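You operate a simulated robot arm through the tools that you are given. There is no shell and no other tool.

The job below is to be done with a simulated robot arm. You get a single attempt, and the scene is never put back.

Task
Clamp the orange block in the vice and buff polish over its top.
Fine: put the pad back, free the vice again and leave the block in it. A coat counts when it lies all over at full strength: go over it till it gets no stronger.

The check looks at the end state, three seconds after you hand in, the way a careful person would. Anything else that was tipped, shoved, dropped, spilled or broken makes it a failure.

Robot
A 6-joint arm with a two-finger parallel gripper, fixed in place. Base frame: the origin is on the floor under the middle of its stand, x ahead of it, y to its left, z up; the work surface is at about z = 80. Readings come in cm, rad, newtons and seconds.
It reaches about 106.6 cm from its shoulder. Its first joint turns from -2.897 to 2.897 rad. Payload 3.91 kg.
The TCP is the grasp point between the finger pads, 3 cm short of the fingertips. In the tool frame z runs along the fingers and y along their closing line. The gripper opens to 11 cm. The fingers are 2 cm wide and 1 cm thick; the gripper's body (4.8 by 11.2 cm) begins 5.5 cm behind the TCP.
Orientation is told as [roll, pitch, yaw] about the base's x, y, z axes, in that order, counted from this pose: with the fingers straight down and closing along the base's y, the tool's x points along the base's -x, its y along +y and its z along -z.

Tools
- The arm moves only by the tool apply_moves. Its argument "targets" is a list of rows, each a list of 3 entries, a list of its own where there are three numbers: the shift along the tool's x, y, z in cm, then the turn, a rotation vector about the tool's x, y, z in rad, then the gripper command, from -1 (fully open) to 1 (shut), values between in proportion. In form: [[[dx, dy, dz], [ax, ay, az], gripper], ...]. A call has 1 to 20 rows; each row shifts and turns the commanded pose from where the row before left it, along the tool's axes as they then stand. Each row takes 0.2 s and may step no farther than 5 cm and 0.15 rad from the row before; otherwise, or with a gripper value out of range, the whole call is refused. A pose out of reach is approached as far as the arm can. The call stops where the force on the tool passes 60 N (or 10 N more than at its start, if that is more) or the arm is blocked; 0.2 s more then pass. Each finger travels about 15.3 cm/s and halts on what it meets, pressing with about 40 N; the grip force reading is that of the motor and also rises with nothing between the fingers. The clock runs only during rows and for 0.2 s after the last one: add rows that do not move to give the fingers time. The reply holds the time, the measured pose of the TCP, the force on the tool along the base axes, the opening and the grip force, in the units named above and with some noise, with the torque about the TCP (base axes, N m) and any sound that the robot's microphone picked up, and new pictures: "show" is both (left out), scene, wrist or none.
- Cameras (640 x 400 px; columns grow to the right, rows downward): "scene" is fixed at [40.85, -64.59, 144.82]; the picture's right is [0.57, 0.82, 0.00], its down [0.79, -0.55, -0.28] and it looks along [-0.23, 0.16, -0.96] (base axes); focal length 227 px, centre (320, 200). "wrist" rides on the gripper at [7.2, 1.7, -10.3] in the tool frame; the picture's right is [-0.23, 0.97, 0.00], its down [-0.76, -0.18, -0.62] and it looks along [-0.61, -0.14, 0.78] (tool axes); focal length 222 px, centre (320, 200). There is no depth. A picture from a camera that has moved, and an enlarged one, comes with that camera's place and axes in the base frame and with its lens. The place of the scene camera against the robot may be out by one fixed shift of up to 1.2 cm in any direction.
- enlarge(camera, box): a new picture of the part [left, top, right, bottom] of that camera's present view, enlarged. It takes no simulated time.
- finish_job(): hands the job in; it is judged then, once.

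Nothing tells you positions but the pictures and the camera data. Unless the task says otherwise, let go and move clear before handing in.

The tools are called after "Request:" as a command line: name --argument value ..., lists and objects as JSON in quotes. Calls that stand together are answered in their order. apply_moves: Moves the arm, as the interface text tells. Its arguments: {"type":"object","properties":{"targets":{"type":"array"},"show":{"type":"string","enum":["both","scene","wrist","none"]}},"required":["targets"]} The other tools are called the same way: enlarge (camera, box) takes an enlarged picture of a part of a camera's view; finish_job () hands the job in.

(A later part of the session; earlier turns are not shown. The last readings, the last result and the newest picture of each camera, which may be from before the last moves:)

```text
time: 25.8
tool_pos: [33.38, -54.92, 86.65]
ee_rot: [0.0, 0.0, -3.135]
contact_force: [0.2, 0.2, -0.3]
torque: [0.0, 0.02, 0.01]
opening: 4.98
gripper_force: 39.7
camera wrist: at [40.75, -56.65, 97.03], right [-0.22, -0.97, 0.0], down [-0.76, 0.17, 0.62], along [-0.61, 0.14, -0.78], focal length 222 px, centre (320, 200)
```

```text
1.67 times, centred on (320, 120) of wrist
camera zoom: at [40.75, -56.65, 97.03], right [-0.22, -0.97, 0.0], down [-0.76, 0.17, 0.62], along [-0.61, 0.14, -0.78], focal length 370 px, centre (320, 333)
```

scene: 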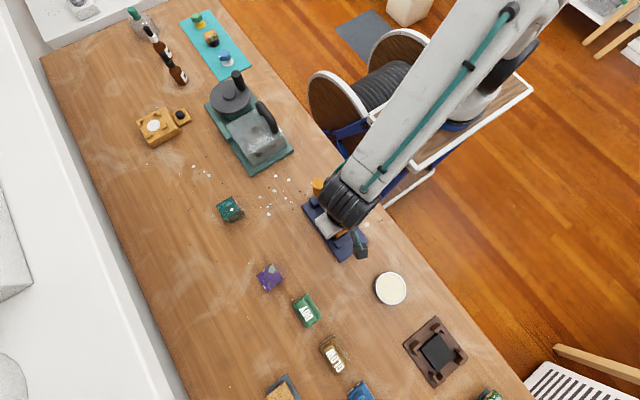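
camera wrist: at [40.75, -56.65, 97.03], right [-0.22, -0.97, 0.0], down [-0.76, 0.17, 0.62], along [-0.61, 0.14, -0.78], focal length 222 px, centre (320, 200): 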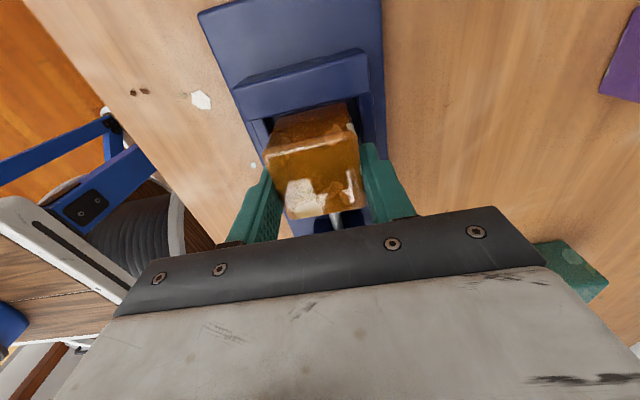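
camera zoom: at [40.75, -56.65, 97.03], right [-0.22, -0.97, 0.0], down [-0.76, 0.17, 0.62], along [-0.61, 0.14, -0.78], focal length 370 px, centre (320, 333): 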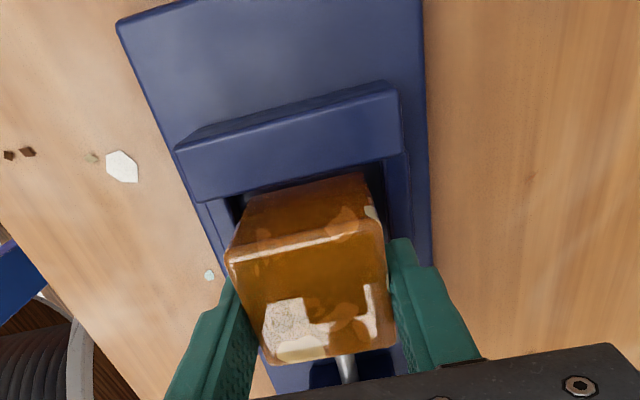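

No contact yet at z≈86.65. I'll continue in small steps.

Request:
apply_moves --targets '[[[0, 0, 0.15], [0, 0, 0], 1], [[0, 0, 0.15], [0, 0, 0], 1], [[0, 0, 0.1], [0, 0, 0], 1], [[0, 0, 0], [0, 0, 0], 1]]' --show "none"

```text
time: 26.8
tool_pos: [33.27, -54.99, 86.59]
ee_rot: [0.003, 0.0, -3.136]
contact_force: [1.4, 6.8, 31.8]
torque: [0.29, -0.07, -0.04]
opening: 4.99
gripper_force: 40.4
```

The block has made contact with the plate (32 N). I'll back off slightly, then open the fingers and rise.

Request:
apply_moves --targets '[[[0, 0, -0.2], [0, 0, 0], 1], [[0, 0, 0], [0, 0, 0], 1]]' --show "none"

```text
time: 27.4
tool_pos: [33.4, -54.98, 86.63]
ee_rot: [0.003, -0.001, -3.136]
contact_force: [5.6, -3.3, 17.2]
torque: [-0.32, -0.3, 0.05]
opening: 4.96
gripper_force: 39.7
```

Request:
apply_moves --targets '[[[0, 0, 0], [0, 0, 0], 0.0], [[0, 0, 0], [0, 0, 0], -0.4], [[0, 0, 0], [0, 0, 0], -0.4], [[0, 0, -1], [0, 0, 0], -0.4], [[0, 0, -2], [0, 0, 0], -0.4], [[0, 0, -4], [0, 0, 0], -0.4], [[0, 0, -4], [0, 0, 0], -0.4]]' --show "both"

```text
time: 29.0
tool_pos: [33.29, -55.0, 97.62]
ee_rot: [-0.002, 0.001, -3.139]
contact_force: [0.1, 0.2, 0.9]
torque: [0.04, 0.0, 0.0]
opening: 7.7
gripper_force: 0.2
camera wrist: at [40.77, -56.67, 107.88], right [-0.22, -0.97, 0.0], down [-0.76, 0.17, 0.62], along [-0.61, 0.14, -0.78], focal length 222 px, centre (320, 200)
```

scene: 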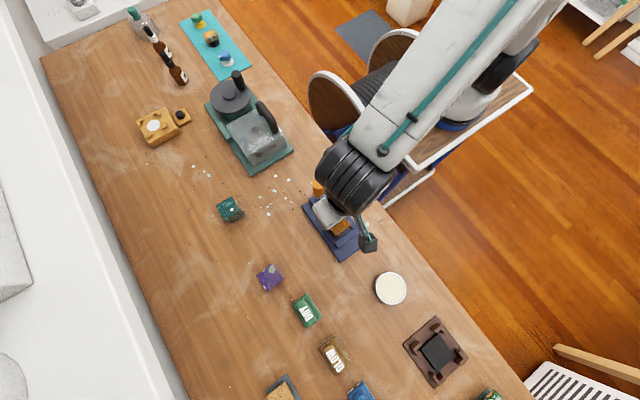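
wrist: 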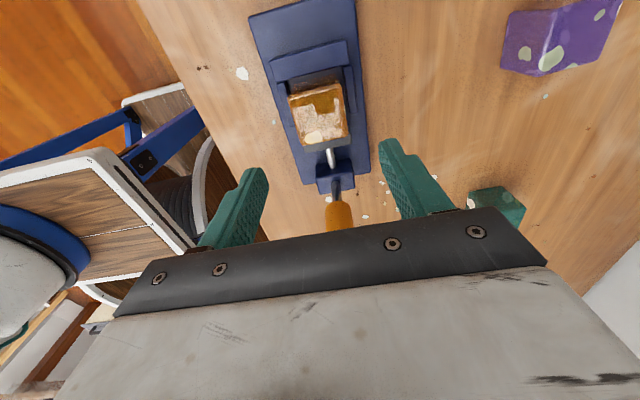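

Request:
enlarge --camera "wrist" --box '[240, 0, 400, 240]'

Request:
enlarge --camera "wrist" --box '[270, 70, 370, 150]'

```text
1.67 times, centred on (320, 120) of wrist
camera zoom: at [40.77, -56.67, 107.88], right [-0.22, -0.97, 0.0], down [-0.76, 0.17, 0.62], along [-0.61, 0.14, -0.78], focal length 370 px, centre (320, 333)
```

zoom: 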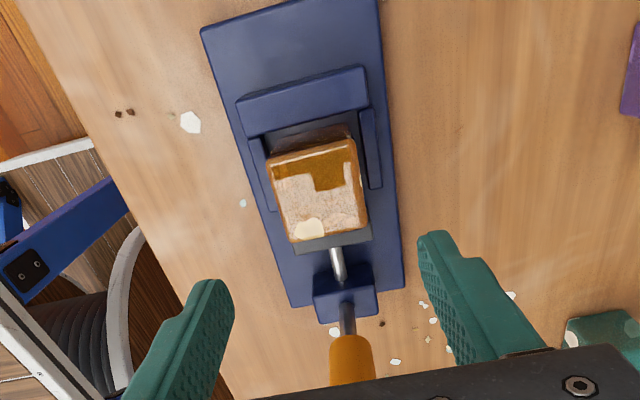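

```text
5.00 times, centred on (320, 110) of wrist
camera zoom: at [40.77, -56.67, 107.88], right [-0.22, -0.97, 0.0], down [-0.76, 0.17, 0.62], along [-0.61, 0.14, -0.78], focal length 1111 px, centre (320, 650)
```

zoom: 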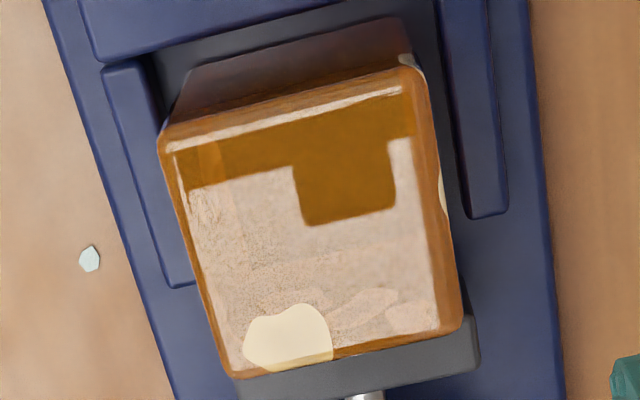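

The block sits flat between the jaws and rails with clear gaps. Next is the lever: I'll rise, move over it, lower the open fingers around the orange grip and close, to feel which way it moves.

Request:
apply_moves --targets '[[[0, 0, -4], [0, 0, 0], -0.4], [[0, 0, -2], [0, 0, 0], -0.4], [[-4.25, 0.1, 0], [0, 0, 0], -0.4], [[-4.25, 0.05, 0], [0, 0, 0], -0.4], [[0, 0, 0], [0, 0, 0], -0.4]]' --show "wrist"

```text
time: 30.2
tool_pos: [25.04, -55.48, 103.66]
ee_rot: [0.001, 0.001, -3.137]
contact_force: [0.1, -0.5, 0.2]
torque: [0.0, 0.01, 0.03]
opening: 7.73
gripper_force: 0.1
camera wrist: at [32.42, -57.18, 113.99], right [-0.22, -0.98, 0.0], down [-0.76, 0.17, 0.62], along [-0.61, 0.14, -0.78], focal length 222 px, centre (320, 200)
```

wrist: 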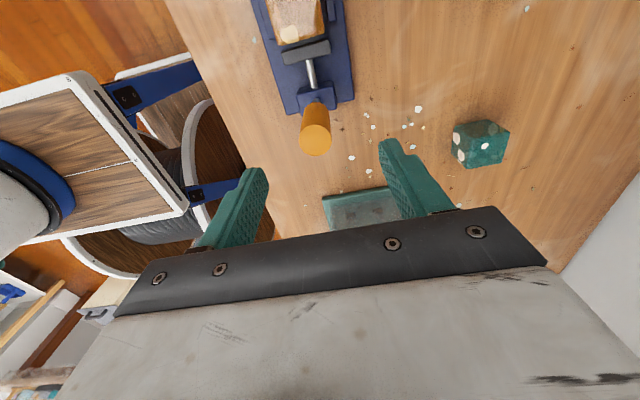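

The lever's top lies at about [25.1, -55.1, 96.4], directly under the TCP. I'll lower around it and close on it.

Request:
apply_moves --targets '[[[0, 0, 4], [0, 0, 0], -0.4], [[0, 0, 4], [0, 0, 0], -0.4], [[0, 0, 2.5], [0, 0, 0], -0.4], [[0, 0, 0], [0, 0, 0], -0.4]]' --show "wrist"

```text
time: 31.2
tool_pos: [24.88, -55.12, 92.98]
ee_rot: [-0.001, 0.001, -3.138]
contact_force: [-0.6, 0.2, 0.5]
torque: [0.02, 0.01, -0.01]
opening: 7.7
gripper_force: 0.0
camera wrist: at [32.33, -56.85, 103.27], right [-0.22, -0.97, 0.0], down [-0.76, 0.17, 0.62], along [-0.61, 0.14, -0.78], focal length 222 px, centre (320, 200)
```

wrist: 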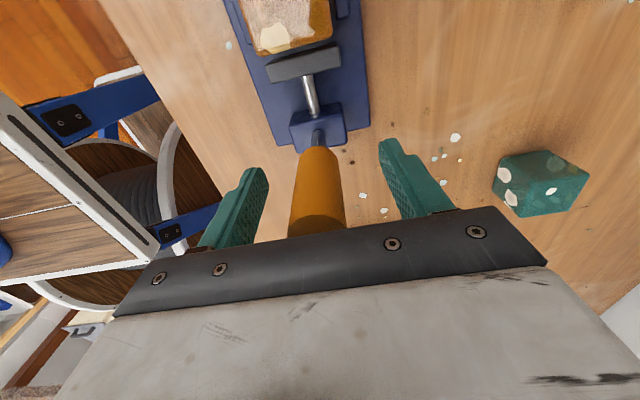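

The fingers straddle the grip symmetrically. I'll close gradually onto it.

Request:
apply_moves --targets '[[[0, 0, 0], [0, 0, 0], 0.3], [[0, 0, 0], [0, 0, 0], 0.45], [[0, 0, 0], [0, 0, 0], 0.45]]' --show "wrist"

Request:
enlarge --camera "wrist" --box '[250, 120, 390, 230]'

```text
time: 32.0
tool_pos: [24.77, -55.16, 92.97]
ee_rot: [0.0, 0.0, -3.137]
contact_force: [-0.2, 0.5, -0.9]
torque: [-0.07, -0.01, -0.02]
opening: 3.06
gripper_force: 0.5
camera wrist: at [32.33, -56.85, 103.3], right [-0.22, -0.97, 0.0], down [-0.76, 0.17, 0.62], along [-0.61, 0.14, -0.78], focal length 222 px, centre (320, 200)
```

wrist: 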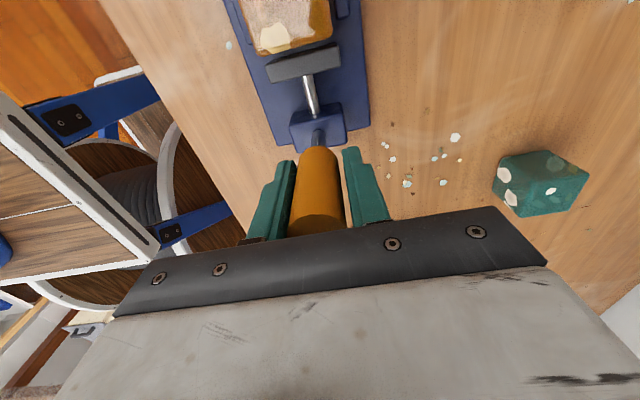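

```text
3.64 times, centred on (320, 175) of wrist
camera zoom: at [32.33, -56.85, 103.3], right [-0.22, -0.97, 0.0], down [-0.76, 0.17, 0.62], along [-0.61, 0.14, -0.78], focal length 808 px, centre (320, 291)
```

zoom: 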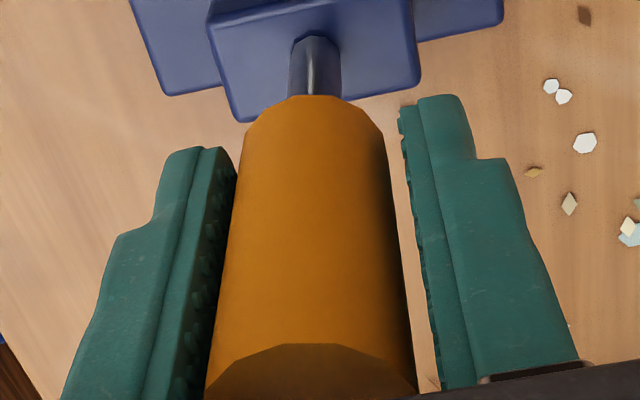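

The left (+y) finger is nearly touching while the right has a small gap, so I'll shift 0.15 cm toward +y and close.

Request:
apply_moves --targets '[[[0, -0.15, 0], [0, 0, 0], 0.45], [[0, 0, 0], [0, 0, 0], 0.52], [[0, 0, 0], [0, 0, 0], 0.6], [[0, 0, 0], [0, 0, 0], 0.7], [[0, 0, 0], [0, 0, 0], 0.7]]' --show "wrist"

```text
time: 33.2
tool_pos: [24.88, -55.07, 92.94]
ee_rot: [-0.003, -0.002, -3.138]
contact_force: [0.3, 5.2, -1.5]
torque: [0.1, -0.01, 0.01]
opening: 2.73
gripper_force: 45.0
camera wrist: at [32.32, -56.73, 103.32], right [-0.22, -0.97, 0.0], down [-0.76, 0.17, 0.62], along [-0.61, 0.14, -0.78], focal length 222 px, centre (320, 200)
```

wrist: 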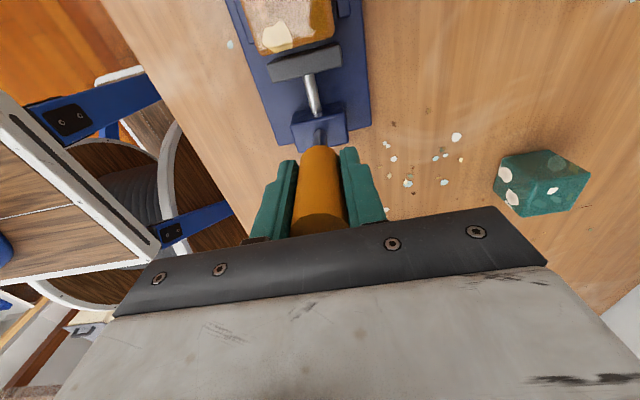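

The grip is held (2.73 cm). Now I'll test gently along +x by 0.4 cm to see whether the lever gives.

Request:
apply_moves --targets '[[[0.2, 0, 0], [0, 0, 0], 0.7], [[0.2, 0, 0], [0, 0, 0], 0.7], [[0, 0, 0], [0, 0, 0], 0.7]]' --show "none"

```text
time: 34.0
tool_pos: [25.05, -54.88, 93.08]
ee_rot: [-0.002, 0.0, -3.136]
contact_force: [-32.8, 8.2, -2.6]
torque: [0.18, -0.1, 0.01]
opening: 2.74
gripper_force: 45.0
```

Pushing +x meets -33 N (stiff). I'll go back and test -x.

Request:
apply_moves --targets '[[[-0.4, 0, 0], [0, 0, 0], 0.7], [[0, 0, 0], [0, 0, 0], 0.7]]' --show "none"

Request:
apply_moves --targets '[[[-0.2, 0, 0], [0, 0, 0], 0.7], [[-0.2, 0, 0], [0, 0, 0], 0.7], [[0, 0, 0], [0, 0, 0], 0.7]]' --show "none"

```text
time: 34.6
tool_pos: [25.06, -55.01, 92.93]
ee_rot: [-0.001, 0.002, -3.136]
contact_force: [23.0, 12.5, -1.5]
torque: [0.24, 0.36, 0.09]
opening: 2.75
gripper_force: 44.8
```

```text
time: 35.4
tool_pos: [24.43, -54.94, 92.93]
ee_rot: [0.001, 0.001, -3.136]
contact_force: [13.1, 14.4, -1.4]
torque: [0.46, -0.56, -0.14]
opening: 2.75
gripper_force: 44.7
```

The lever seems to yield with friction-like resistance along x. I'll check the picture to see whether it moved.

Request:
apply_moves --targets '[[[0, 0, 0], [0, 0, 0], 0.7]]' --show "both"

Request:
enlarge --camera "wrist" --box '[240, 20, 390, 240]'

Request:
enlarge --camera "scene" --box '[290, 160, 390, 270]'

```text
time: 35.8
tool_pos: [24.39, -55.03, 92.99]
ee_rot: [0.001, -0.002, -3.136]
contact_force: [11.2, 13.2, -1.8]
torque: [0.41, -0.43, -0.02]
opening: 2.77
gripper_force: 44.9
camera wrist: at [31.88, -56.75, 103.34], right [-0.22, -0.97, 0.0], down [-0.76, 0.17, 0.62], along [-0.61, 0.14, -0.78], focal length 222 px, centre (320, 200)
```

scene: 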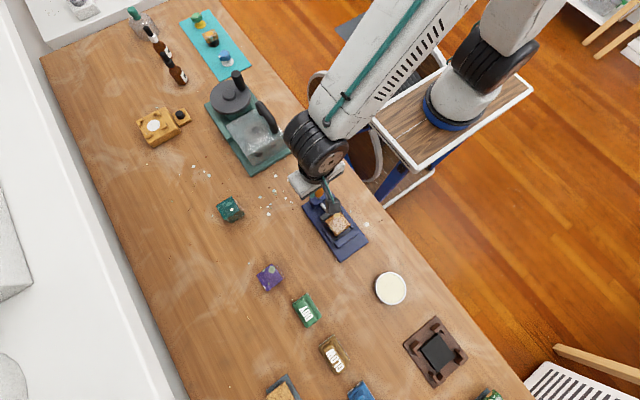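
wrist: 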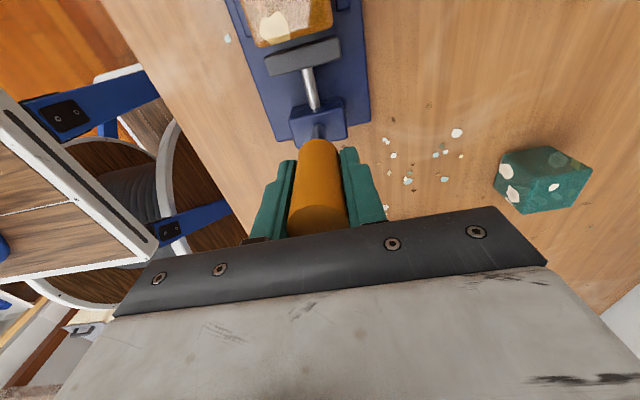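

```text
1.82 times, centred on (315, 130) of wrist
camera zoom: at [31.88, -56.75, 103.34], right [-0.22, -0.97, 0.0], down [-0.76, 0.17, 0.62], along [-0.61, 0.14, -0.78], focal length 404 px, centre (329, 327)
```

zoom: 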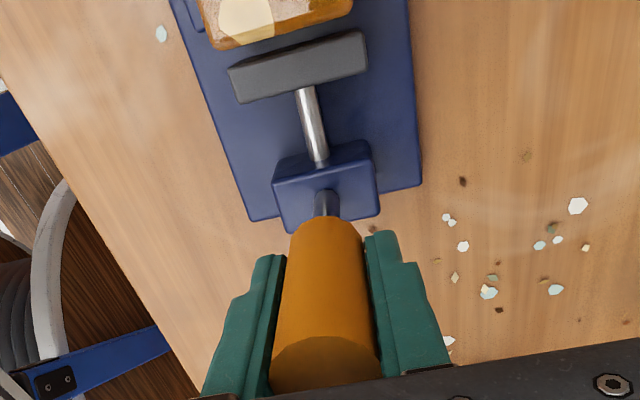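

```text
3.64 times, centred on (340, 215) of scene
camera zoom: at [40.85, -64.59, 144.82], right [0.57, 0.82, 0.0], down [0.79, -0.55, -0.28], along [-0.23, 0.16, -0.96], focal length 827 px, centre (247, 146)
```

zoom: 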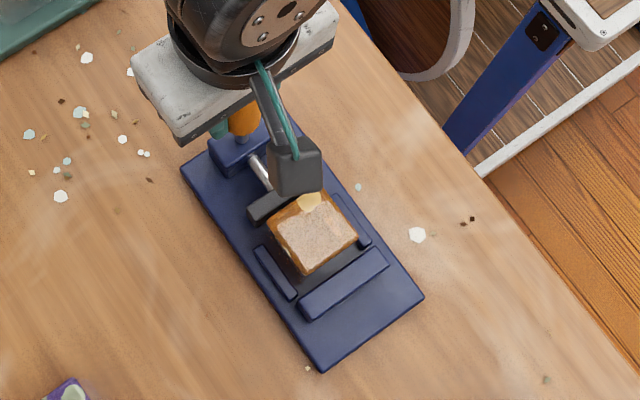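

Still ambiguous. I'll pull another 0.8 cm toward -x in small steps and watch the force.

Request:
apply_moves --targets '[[[-0.2, 0, 0], [0, 0, 0], 0.7], [[-0.2, 0, 0], [0, 0, 0], 0.7], [[-0.2, 0, 0], [0, 0, 0], 0.7], [[-0.2, 0, 0], [0, 0, 0], 0.7]]' --show "wrist"

Request:
enlarge --camera "wrist" --box '[240, 20, 390, 240]'

```text
time: 36.8
tool_pos: [22.8, -55.19, 93.12]
ee_rot: [0.001, -0.004, 3.138]
contact_force: [-34.4, 10.7, -0.1]
torque: [0.16, 0.14, 0.47]
opening: 2.03
gripper_force: 5.3
camera wrist: at [30.21, -56.86, 103.44], right [-0.23, -0.97, 0.0], down [-0.76, 0.18, 0.63], along [-0.61, 0.14, -0.78], focal length 222 px, centre (320, 200)
```

wrist: 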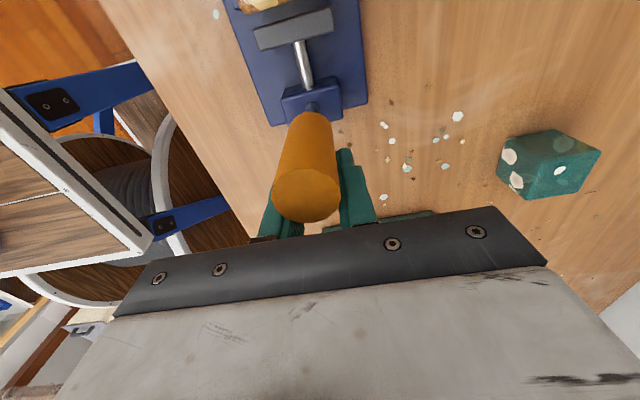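

```text
1.82 times, centred on (315, 130) of wrist
camera zoom: at [30.21, -56.86, 103.44], right [-0.23, -0.97, 0.0], down [-0.76, 0.18, 0.63], along [-0.61, 0.14, -0.78], focal length 404 px, centre (329, 327)
```

zoom: 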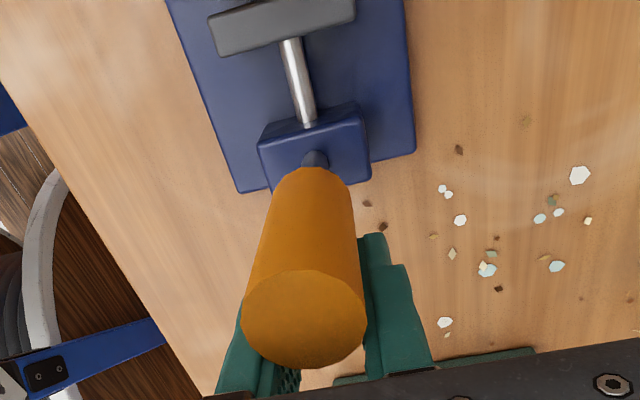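

The fingers slipped off: the lever did not move along x. I'll open, re-centre on the lever and test the y direction.

Request:
apply_moves --targets '[[[0, 0, 0], [0, 0, 0], 0.3], [[0, 0, 0], [0, 0, 0], 0.3], [[0, 0, 0], [0, 0, 0], 0.3]]' --show "none"

```text
time: 37.6
tool_pos: [23.56, -54.98, 93.16]
ee_rot: [-0.002, 0.0, -3.138]
contact_force: [-0.2, -0.4, 0.3]
torque: [-0.02, -0.05, -0.02]
opening: 3.83
gripper_force: 0.0
```

Request:
apply_moves --targets '[[[0.75, 0.05, 0], [0, 0, 0], 0.3], [[0.75, 0.05, 0], [0, 0, 0], 0.3], [[0, 0, 0], [0, 0, 0], 0.3]]' --show "wrist"

Request:
enlarge --camera "wrist" --box '[250, 90, 390, 240]'

```text
time: 38.4
tool_pos: [24.98, -55.1, 93.09]
ee_rot: [0.0, -0.002, -3.137]
contact_force: [-0.2, 0.3, -0.2]
torque: [-0.03, -0.02, 0.01]
opening: 3.86
gripper_force: 0.1
camera wrist: at [32.52, -56.76, 103.4], right [-0.22, -0.97, 0.0], down [-0.76, 0.17, 0.62], along [-0.61, 0.14, -0.78], focal length 222 px, centre (320, 200)
```

wrist: 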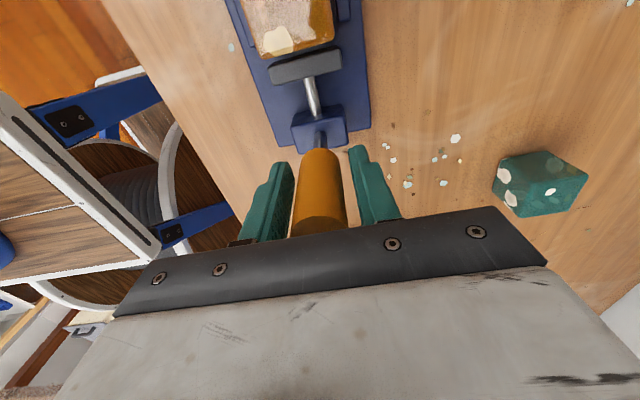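

```text
2.67 times, centred on (320, 165) of wrist
camera zoom: at [32.52, -56.76, 103.4], right [-0.22, -0.97, 0.0], down [-0.76, 0.17, 0.62], along [-0.61, 0.14, -0.78], focal length 592 px, centre (320, 293)
```

zoom: 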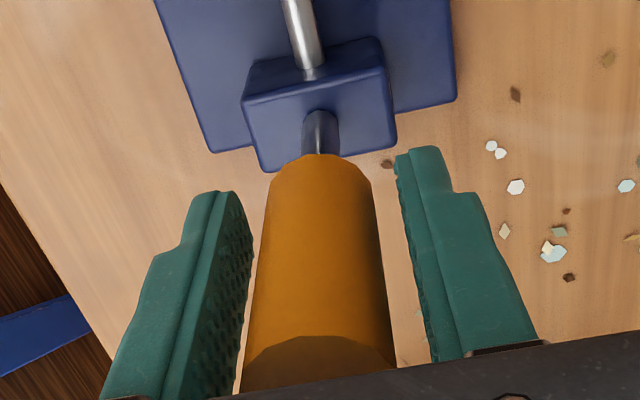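

Now I'll close to just touching and push gently toward -y.

Request:
apply_moves --targets '[[[0, 0, 0], [0, 0, 0], 0.49], [[0, 0, 0], [0, 0, 0], 0.49], [[0, 0.2, 0], [0, 0, 0], 0.49], [[0, 0.2, 0], [0, 0, 0], 0.49], [[0, 0, 0], [0, 0, 0], 0.49]]' --show "none"

```text
time: 39.6
tool_pos: [25.08, -55.33, 93.05]
ee_rot: [-0.001, 0.001, -3.135]
contact_force: [-3.2, 13.3, -3.3]
torque: [0.08, 0.01, 0.02]
opening: 3.45
gripper_force: 6.5
```

Request:
apply_moves --targets '[[[0, -0.4, 0], [0, 0, 0], 0.49], [[0, -0.2, 0], [0, 0, 0], 0.49], [[0, -0.2, 0], [0, 0, 0], 0.49], [[0, 0, 0], [0, 0, 0], 0.49]]' --show "none"

```text
time: 40.6
tool_pos: [25.03, -54.65, 93.15]
ee_rot: [-0.001, 0.0, -3.136]
contact_force: [-0.9, -4.1, 0.0]
torque: [-0.22, 0.02, -0.01]
opening: 3.11
gripper_force: 2.8
```

Request:
apply_moves --targets '[[[0, 0, 0], [0, 0, 0], 0.7], [[0, 0, 0], [0, 0, 0], 0.7], [[0, -0.2, 0], [0, 0, 0], 0.7], [[0, -0.2, 0], [0, 0, 0], 0.7], [[0, -0.2, 0], [0, 0, 0], 0.7], [[0, 0, 0], [0, 0, 0], 0.7]]' --show "wrist"

Request:
enlarge --camera "wrist" --box '[250, 90, 390, 240]'

```text
time: 42.0
tool_pos: [25.14, -54.51, 93.18]
ee_rot: [0.011, 0.001, -3.137]
contact_force: [0.8, -38.7, 9.3]
torque: [-3.18, 0.01, 0.08]
opening: 3.05
gripper_force: 45.0
camera wrist: at [32.52, -56.07, 103.5], right [-0.22, -0.97, 0.01], down [-0.76, 0.18, 0.62], along [-0.61, 0.13, -0.78], focal length 222 px, centre (320, 200)
```

wrist: 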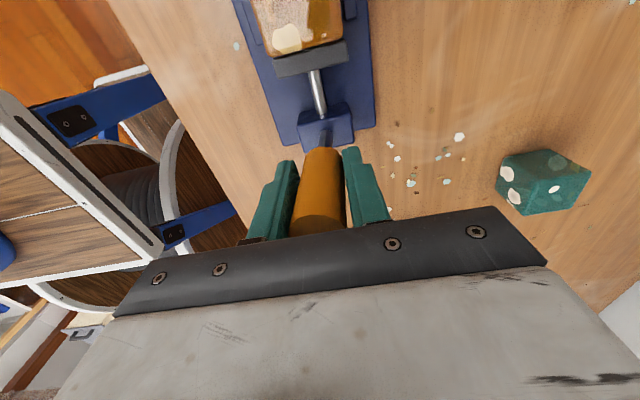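

```text
2.67 times, centred on (320, 165) of wrist
camera zoom: at [32.52, -56.07, 103.5], right [-0.22, -0.97, 0.01], down [-0.76, 0.18, 0.62], along [-0.61, 0.13, -0.78], focal length 592 px, centre (320, 293)
```

zoom: 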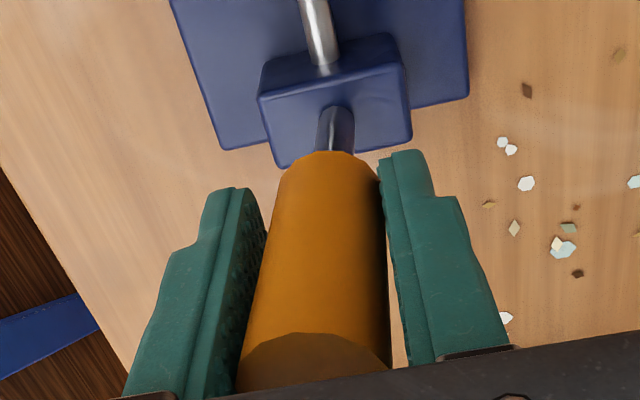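

Request:
enlarge --camera "wrist" --box '[230, 0, 390, 170]'

Request:
enlarge --camera "scene" --box '[290, 160, 390, 270]'

```text
2.35 times, centred on (310, 85) of wrist
camera zoom: at [32.52, -56.07, 103.5], right [-0.22, -0.97, 0.01], down [-0.76, 0.18, 0.62], along [-0.61, 0.13, -0.78], focal length 523 px, centre (344, 471)
```

zoom: 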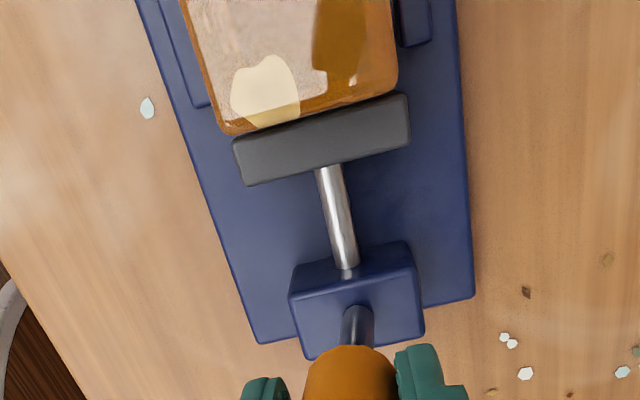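

```text
3.64 times, centred on (340, 215) of scene
camera zoom: at [40.85, -64.59, 144.82], right [0.57, 0.82, 0.0], down [0.79, -0.55, -0.28], along [-0.23, 0.16, -0.96], focal length 827 px, centre (247, 146)
```

zoom: 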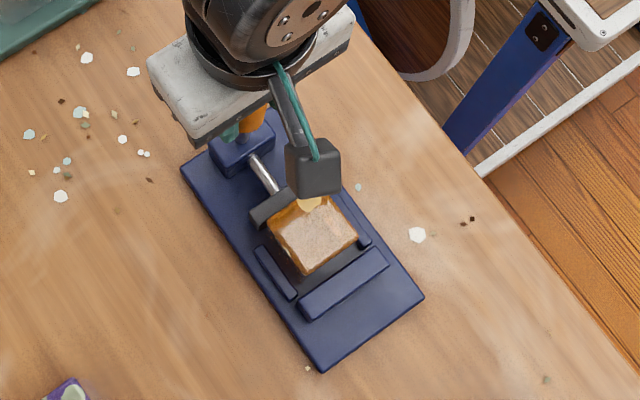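

The jaw advanced about 0.4 cm while the lever tilted slightly toward +y, so the lever swings about the x axis toward +y. The flat finger pads were resisting the tilt, so I'll open the fingers and push with one finger instead.

Request:
apply_moves --targets '[[[0, 0, 0], [0, 0, 0], 0.1], [[0, 0, 0], [0, 0, 0], 0.1], [[0, 0, 0], [0, 0, 0], 0.1]]' --show "wrist"

Request:
enlarge --camera "wrist" --box '[230, 0, 390, 240]'

```text
time: 42.8
tool_pos: [25.09, -54.04, 93.1]
ee_rot: [0.0, 0.0, -3.137]
contact_force: [0.6, -0.1, -0.3]
torque: [-0.02, 0.02, 0.03]
opening: 4.97
gripper_force: 0.0
camera wrist: at [32.55, -55.76, 103.34], right [-0.22, -0.98, 0.0], down [-0.76, 0.17, 0.62], along [-0.61, 0.14, -0.78], focal length 222 px, centre (320, 200)
```

wrist: 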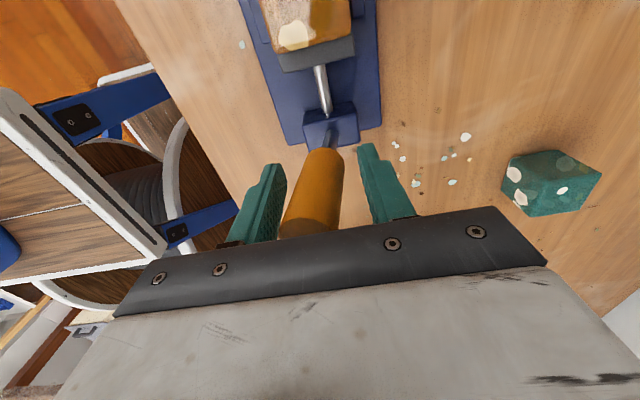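

```text
1.67 times, centred on (310, 120) of wrist
camera zoom: at [32.55, -55.76, 103.34], right [-0.22, -0.98, 0.0], down [-0.76, 0.17, 0.62], along [-0.61, 0.14, -0.78], focal length 370 px, centre (337, 333)
```

zoom: 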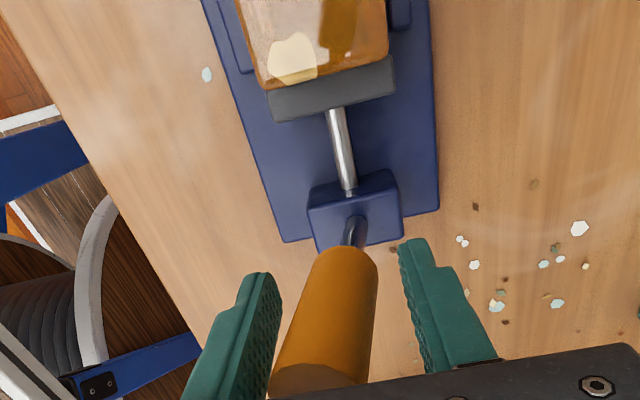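

The lever stays where it was left, so there's no spring-back. I'll open fully, rise 1.5 cm, and push the lever with the -y finger toward +y in small steps.

Request:
apply_moves --targets '[[[0, 0, 0], [0, 0, 0], -1], [[0, 0, -0.8], [0, 0, 0], -1], [[0, 0, -0.7], [0, 0, 0], -1], [[0, -0.8, 0], [0, 0, 0], -1], [[0, -0.8, 0], [0, 0, 0], -1], [[0, -0.6, 0], [0, 0, 0], -1], [[0, 0, 0], [0, 0, 0], -1]]' --show "wrist"

```text
time: 44.4
tool_pos: [24.98, -51.81, 94.56]
ee_rot: [0.0, 0.001, -3.136]
contact_force: [0.0, -0.2, -0.2]
torque: [-0.02, -0.01, 0.0]
opening: 11.0
gripper_force: 0.2
camera wrist: at [32.51, -53.62, 104.92], right [-0.22, -0.97, 0.0], down [-0.76, 0.17, 0.62], along [-0.61, 0.14, -0.78], focal length 222 px, centre (320, 200)
```

wrist: 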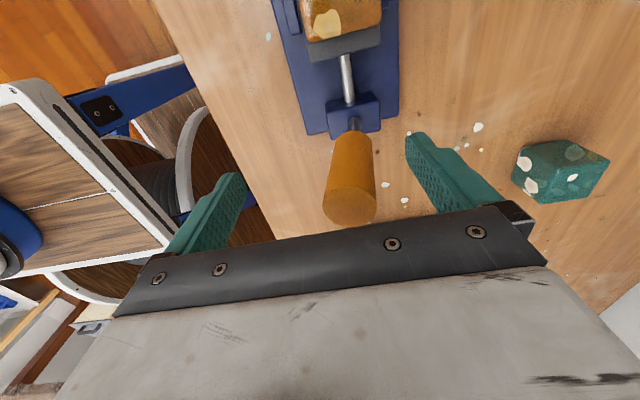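

The lever is tilted about 0.13 rad; the finger is still about 1.9 cm away. I'll continue toward +y into contact and push.

Request:
apply_moves --targets '[[[0, -0.8, 0], [0, 0, 0], -1], [[0, -0.8, 0], [0, 0, 0], -1], [[0, -0.4, 0], [0, 0, 0], -1], [[0, -0.4, 0], [0, 0, 0], -1], [[0, -0.4, 0], [0, 0, 0], -1], [[0, 0, 0], [0, 0, 0], -1]]' --show "wrist"

Request:
enlarge --camera "wrist" --box '[230, 0, 490, 240]'

```text
time: 45.8
tool_pos: [25.12, -49.13, 94.7]
ee_rot: [-0.001, 0.001, -3.135]
contact_force: [-0.2, -1.7, 0.8]
torque: [-0.02, 0.0, -0.02]
opening: 11.01
gripper_force: 0.1
camera wrist: at [32.51, -50.81, 104.92], right [-0.22, -0.97, 0.0], down [-0.76, 0.17, 0.62], along [-0.61, 0.14, -0.78], focal length 222 px, centre (320, 200)
```

wrist: 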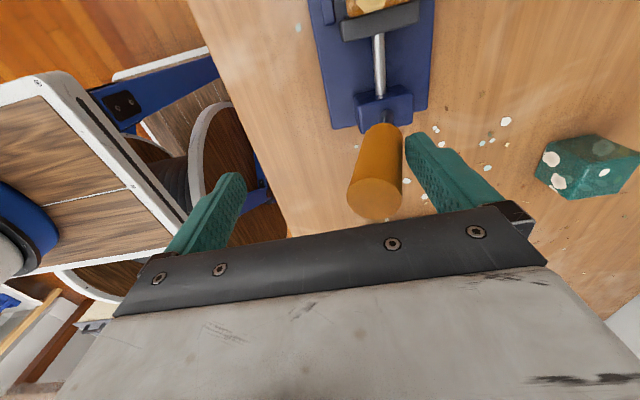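

```text
1.67 times, centred on (360, 120) of wrist
camera zoom: at [32.51, -50.81, 104.92], right [-0.22, -0.97, 0.0], down [-0.76, 0.17, 0.62], along [-0.61, 0.14, -0.78], focal length 370 px, centre (253, 333)
```

zoom: 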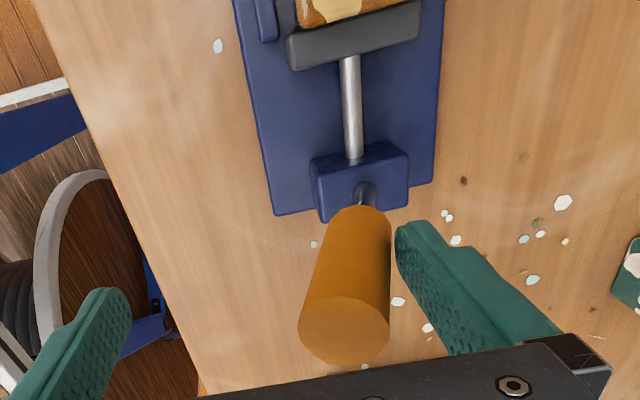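

It moves freely now. I'll keep pushing in 0.4 cm steps and watch the jaw and force.

Request:
apply_moves --targets '[[[0, -0.4, 0], [0, 0, 0], -1], [[0, -0.4, 0], [0, 0, 0], -1], [[0, -0.4, 0], [0, 0, 0], -1], [[0, 0, 0], [0, 0, 0], -1]]' --show "wrist"

Request:
enlarge --camera "wrist" --box '[280, 0, 480, 240]'

Request:
enlarge --camera "scene" --box '[290, 160, 390, 270]'

```text
time: 46.8
tool_pos: [25.18, -47.87, 94.71]
ee_rot: [-0.001, -0.001, -3.135]
contact_force: [0.4, 0.7, -0.6]
torque: [-0.03, -0.02, -0.01]
opening: 11.01
gripper_force: 0.1
camera wrist: at [32.55, -49.6, 104.93], right [-0.22, -0.97, 0.0], down [-0.76, 0.17, 0.62], along [-0.61, 0.14, -0.78], focal length 222 px, centre (320, 200)
```

wrist: 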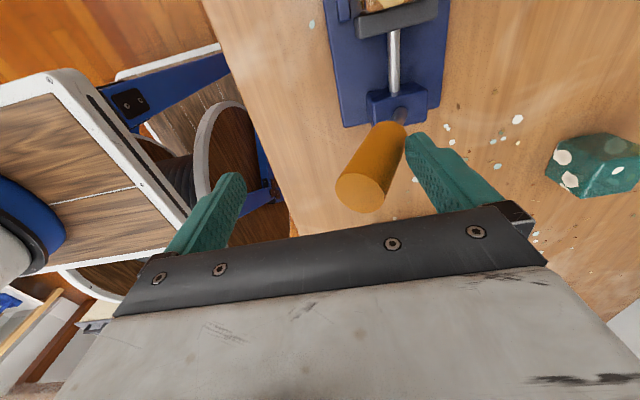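

```text
1.67 times, centred on (380, 120) of wrist
camera zoom: at [32.55, -49.6, 104.93], right [-0.22, -0.97, 0.0], down [-0.76, 0.17, 0.62], along [-0.61, 0.14, -0.78], focal length 370 px, centre (220, 333)
```

zoom: 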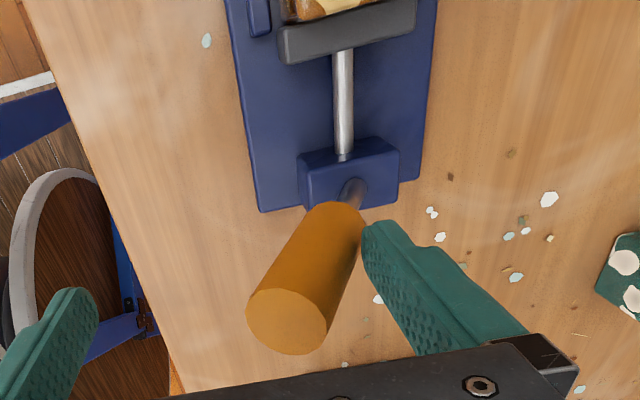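

```text
3.64 times, centred on (340, 215) of scene
camera zoom: at [40.85, -64.59, 144.82], right [0.57, 0.82, 0.0], down [0.79, -0.55, -0.28], along [-0.23, 0.16, -0.96], focal length 827 px, centre (247, 146)
```

zoom: 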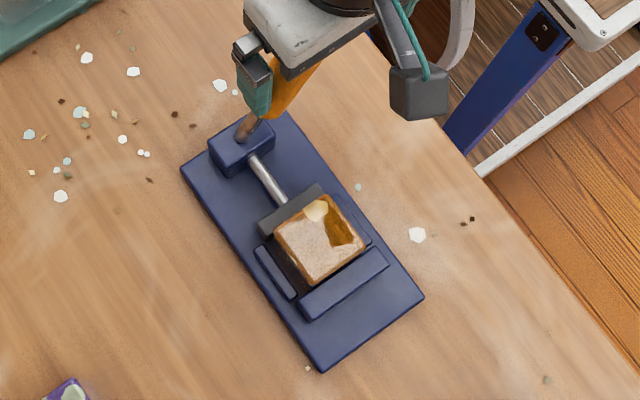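

The jaw is advancing and has reached the block; the lever is at about 0.38 rad. I'll continue pushing gently.

Request:
apply_moves --targets '[[[0, -0.4, 0], [0, 0, 0], -1], [[0, -0.4, 0], [0, 0, 0], -1], [[0, 0, 0], [0, 0, 0], -1]]' --show "wrist"

Request:
enlarge --camera "scene" --box '[290, 160, 390, 270]'

```text
time: 47.6
tool_pos: [25.04, -47.08, 94.62]
ee_rot: [0.0, 0.002, -3.136]
contact_force: [-0.4, 0.8, -0.1]
torque: [-0.06, 0.0, 0.01]
opening: 10.99
gripper_force: 0.0
camera wrist: at [32.5, -48.83, 104.9], right [-0.22, -0.97, 0.0], down [-0.76, 0.17, 0.62], along [-0.61, 0.14, -0.78], focal length 222 px, centre (320, 200)
```

wrist: 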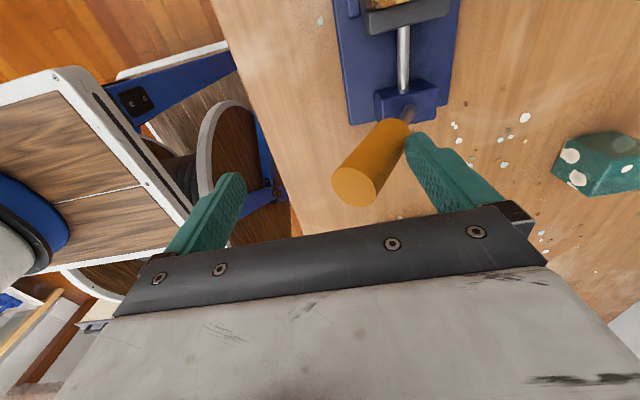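

```text
3.64 times, centred on (340, 215) of scene
camera zoom: at [40.85, -64.59, 144.82], right [0.57, 0.82, 0.0], down [0.79, -0.55, -0.28], along [-0.23, 0.16, -0.96], focal length 827 px, centre (247, 146)
```

zoom: 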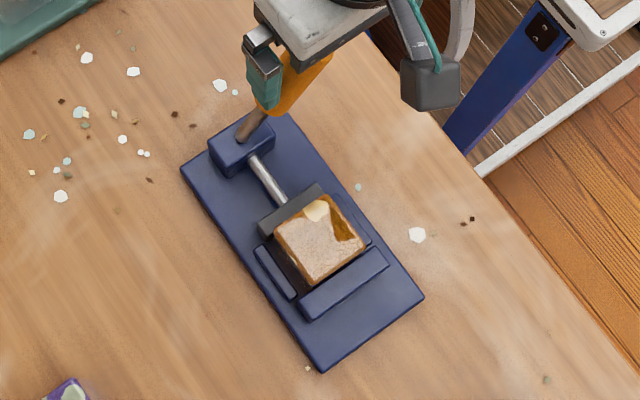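

The block appears to have been pushed against the fixed jaw. The lever still moves freely, so I'll keep pushing it toward its end stop.

Request:
apply_moves --targets '[[[0, -0.4, 0], [0, 0, 0], -1], [[0, -0.4, 0], [0, 0, 0], -1], [[0, -0.4, 0], [0, 0, 0], -1], [[0, 0, 0], [0, 0, 0], -1]]' --show "wrist"

Request:
enlarge --camera "scene" --box '[290, 160, 390, 270]'

```text
time: 48.6
tool_pos: [24.99, -45.85, 94.44]
ee_rot: [-0.003, 0.0, -3.134]
contact_force: [0.4, 0.0, 0.0]
torque: [0.02, 0.0, -0.02]
opening: 10.97
gripper_force: 0.1
camera wrist: at [32.45, -47.57, 104.88], right [-0.22, -0.97, 0.0], down [-0.76, 0.17, 0.62], along [-0.61, 0.14, -0.78], focal length 222 px, centre (320, 200)
```

wrist: 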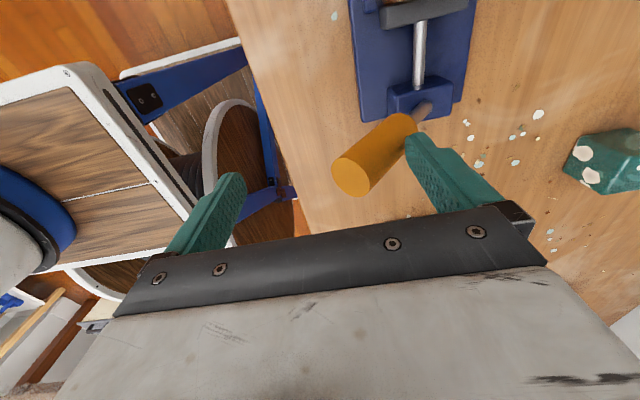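

```text
3.64 times, centred on (340, 215) of scene
camera zoom: at [40.85, -64.59, 144.82], right [0.57, 0.82, 0.0], down [0.79, -0.55, -0.28], along [-0.23, 0.16, -0.96], focal length 827 px, centre (247, 146)
```

zoom: 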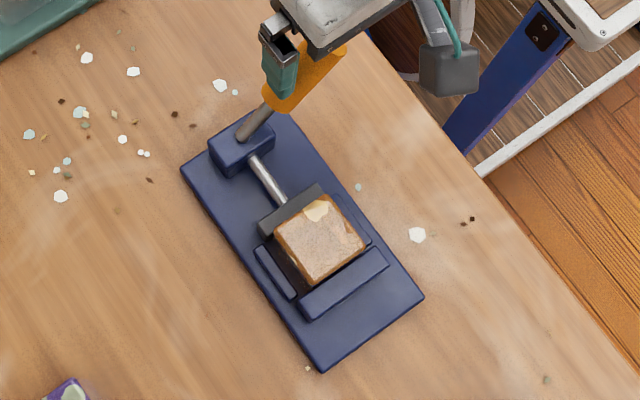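

The jaw is against the block and the lever (now about 0.6 rad) still swings freely. I'll slide the fingertip down along the lever and keep pushing toward +y to find its end stop.

Request:
apply_moves --targets '[[[0, 1.0, 0.8], [0, 0, 0], -1], [[0, 0.9, 1.5], [0, 0, 0], -1], [[0, -0.4, 0], [0, 0, 0], -1], [[0, -0.4, 0], [0, 0, 0], -1], [[0, -0.4, 0], [0, 0, 0], -1], [[0, -0.4, 0], [0, 0, 0], -1], [[0, -0.4, 0], [0, 0, 0], -1], [[0, 0, 0], [0, 0, 0], -1]]' --show "both"

Request:
enlarge --camera "scene" --box '[290, 160, 390, 270]'

```text
time: 50.4
tool_pos: [25.03, -45.76, 92.28]
ee_rot: [-0.002, 0.001, -3.137]
contact_force: [0.0, 0.1, 0.7]
torque: [-0.1, 0.05, -0.01]
opening: 11.01
gripper_force: 0.0
camera wrist: at [32.62, -47.55, 102.57], right [-0.22, -0.97, 0.0], down [-0.76, 0.17, 0.62], along [-0.61, 0.14, -0.78], focal length 222 px, centre (320, 200)
```

scene: 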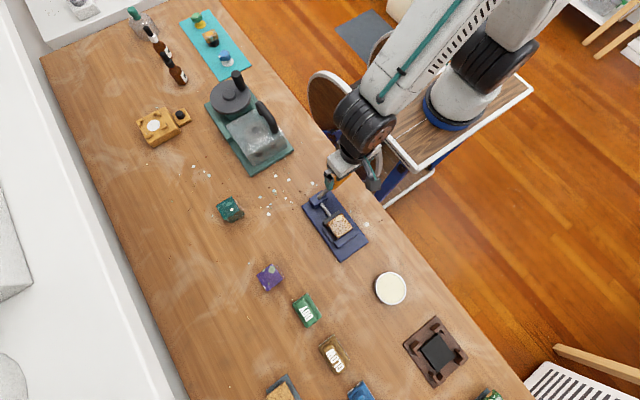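
wrist: 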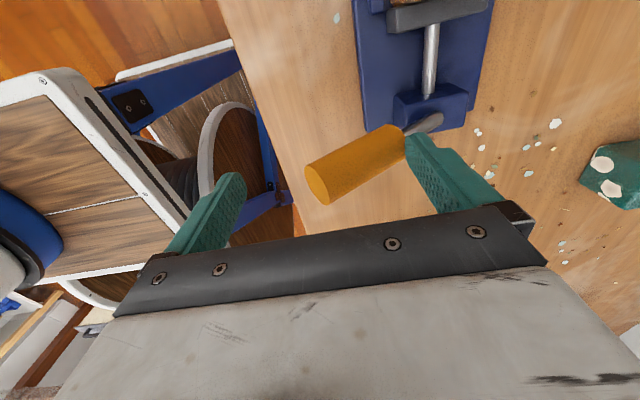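

```text
3.64 times, centred on (340, 215) of scene
camera zoom: at [40.85, -64.59, 144.82], right [0.57, 0.82, 0.0], down [0.79, -0.55, -0.28], along [-0.23, 0.16, -0.96], focal length 827 px, centre (247, 146)
```

zoom: 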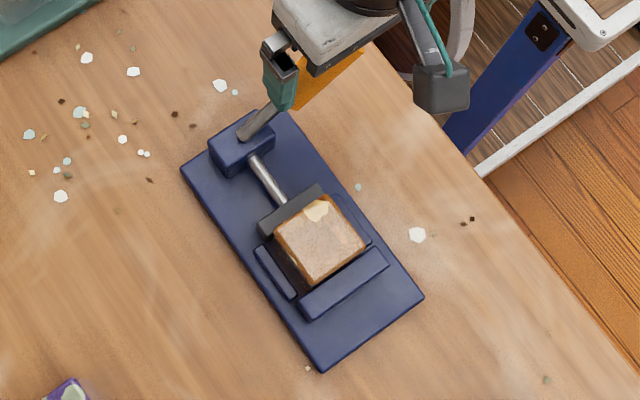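

The lever is at roughly 0.8 rad and still free. I'll continue, lowering the fingertip as it goes.

Request:
apply_moves --targets '[[[0, -0.4, 0], [0, 0, 0], -1], [[0, -0.4, 0], [0, 0, 0], -1], [[0, -0.4, 0], [0, 0, 0], -1], [[0, -0.4, 0], [0, 0, 0], -1], [[0, 0, 0], [0, 0, 0], -1]]' --show "wrist"

```text
time: 51.6
tool_pos: [25.25, -44.21, 92.34]
ee_rot: [-0.001, 0.001, -3.136]
contact_force: [-0.8, -0.6, -0.3]
torque: [0.02, -0.03, -0.01]
opening: 11.0
gripper_force: 0.0
camera wrist: at [32.57, -45.96, 102.6], right [-0.22, -0.97, 0.0], down [-0.76, 0.17, 0.62], along [-0.61, 0.14, -0.78], focal length 222 px, centre (320, 200)
```

wrist: 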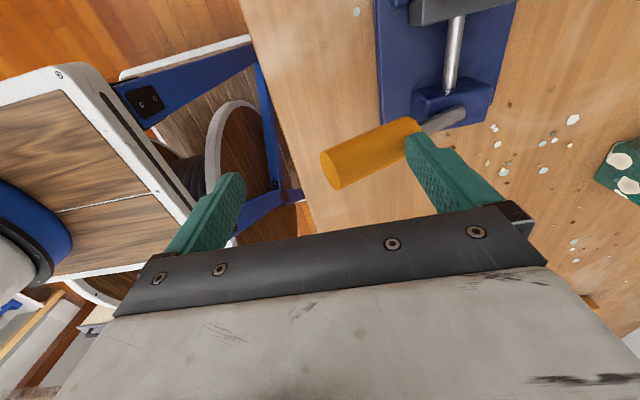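

The lever is at about 0.93 rad, still free. Now I'll follow its arc, pushing outwards and down.

Request:
apply_moves --targets '[[[0, -0.35, 0.35], [0, 0, 0], -1], [[0, -0.35, 0.35], [0, 0, 0], -1], [[0, -0.3, 0.4], [0, 0, 0], -1], [[0, -0.3, 0.4], [0, 0, 0], -1], [[0, -0.3, 0.4], [0, 0, 0], -1], [[0, 0, 0], [0, 0, 0], -1]]' --show "wrist"

```text
time: 52.3
tool_pos: [25.12, -44.25, 92.1]
ee_rot: [0.02, -0.001, -3.137]
contact_force: [1.7, -3.6, 8.9]
torque: [-0.67, 0.01, 0.09]
opening: 11.02
gripper_force: 0.1
stopped in row 3: the force on the tool passed its limit at 67 N (the readings are from after the stop); the commanded pose is now the measured one
camera wrist: at [32.54, -45.74, 102.39], right [-0.22, -0.97, 0.02], down [-0.76, 0.19, 0.62], along [-0.61, 0.12, -0.78], focal length 222 px, centre (320, 200)
```

wrist: 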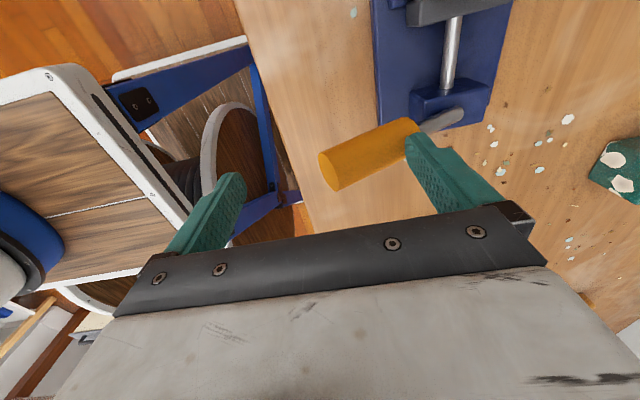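

The force limit tripped at 67 N, so the lever has come to its end stop. I'll back off, straighten the small roll, rise and inspect the vice.

Request:
apply_moves --targets '[[[0, 0.6, -0.6], [-0.02, 0, 0], -1], [[0, 0.5, -2], [0, 0, 0], -1], [[0, 0, -4], [0, 0, 0], -1], [[0, 0, -4], [0, 0, 0], -1], [[0, 0, -2], [0, 0, 0], -1], [[0, 0, 0], [0, 0, 0], -1]]' --show "both"

Request:
enlarge --camera "scene" --box '[290, 160, 390, 270]'

Request:
enlarge --camera "wrist" --box '[280, 0, 520, 180]'

```text
time: 53.7
tool_pos: [25.01, -44.47, 104.61]
ee_rot: [0.037, 0.001, -3.136]
contact_force: [0.6, 0.4, 0.3]
torque: [-0.03, 0.0, -0.01]
opening: 11.0
gripper_force: 0.0
camera wrist: at [32.55, -45.77, 115.08], right [-0.22, -0.97, 0.04], down [-0.76, 0.2, 0.62], along [-0.61, 0.11, -0.79], focal length 222 px, centre (320, 200)
```

scene: 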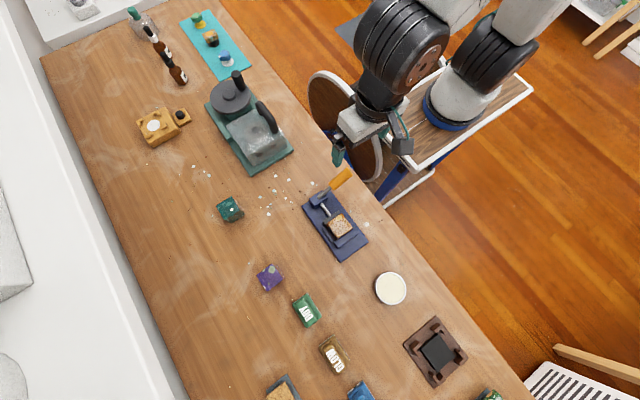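
wrist: 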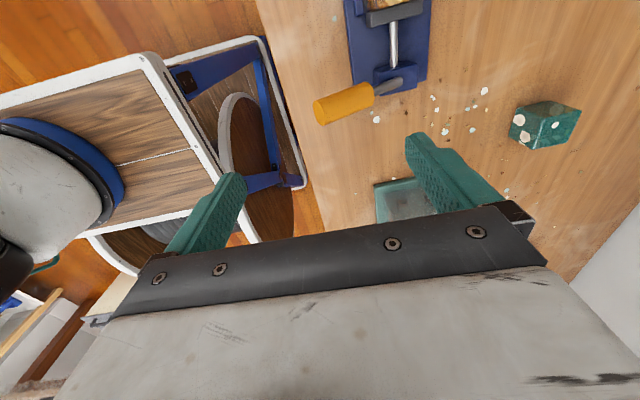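

```text
3.64 times, centred on (340, 215) of scene
camera zoom: at [40.85, -64.59, 144.82], right [0.57, 0.82, 0.0], down [0.79, -0.55, -0.28], along [-0.23, 0.16, -0.96], focal length 827 px, centre (247, 146)
```

zoom: 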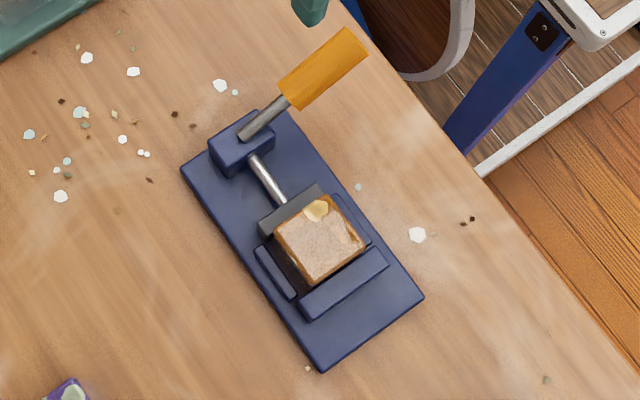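

```text
2.22 times, centred on (400, 90) of wrist
camera zoom: at [32.55, -45.77, 115.08], right [-0.22, -0.97, 0.04], down [-0.76, 0.2, 0.62], along [-0.61, 0.11, -0.79], focal length 494 px, centre (142, 444)
```

zoom: 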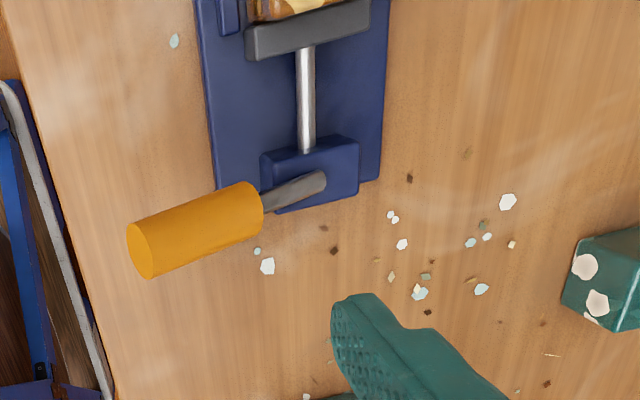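

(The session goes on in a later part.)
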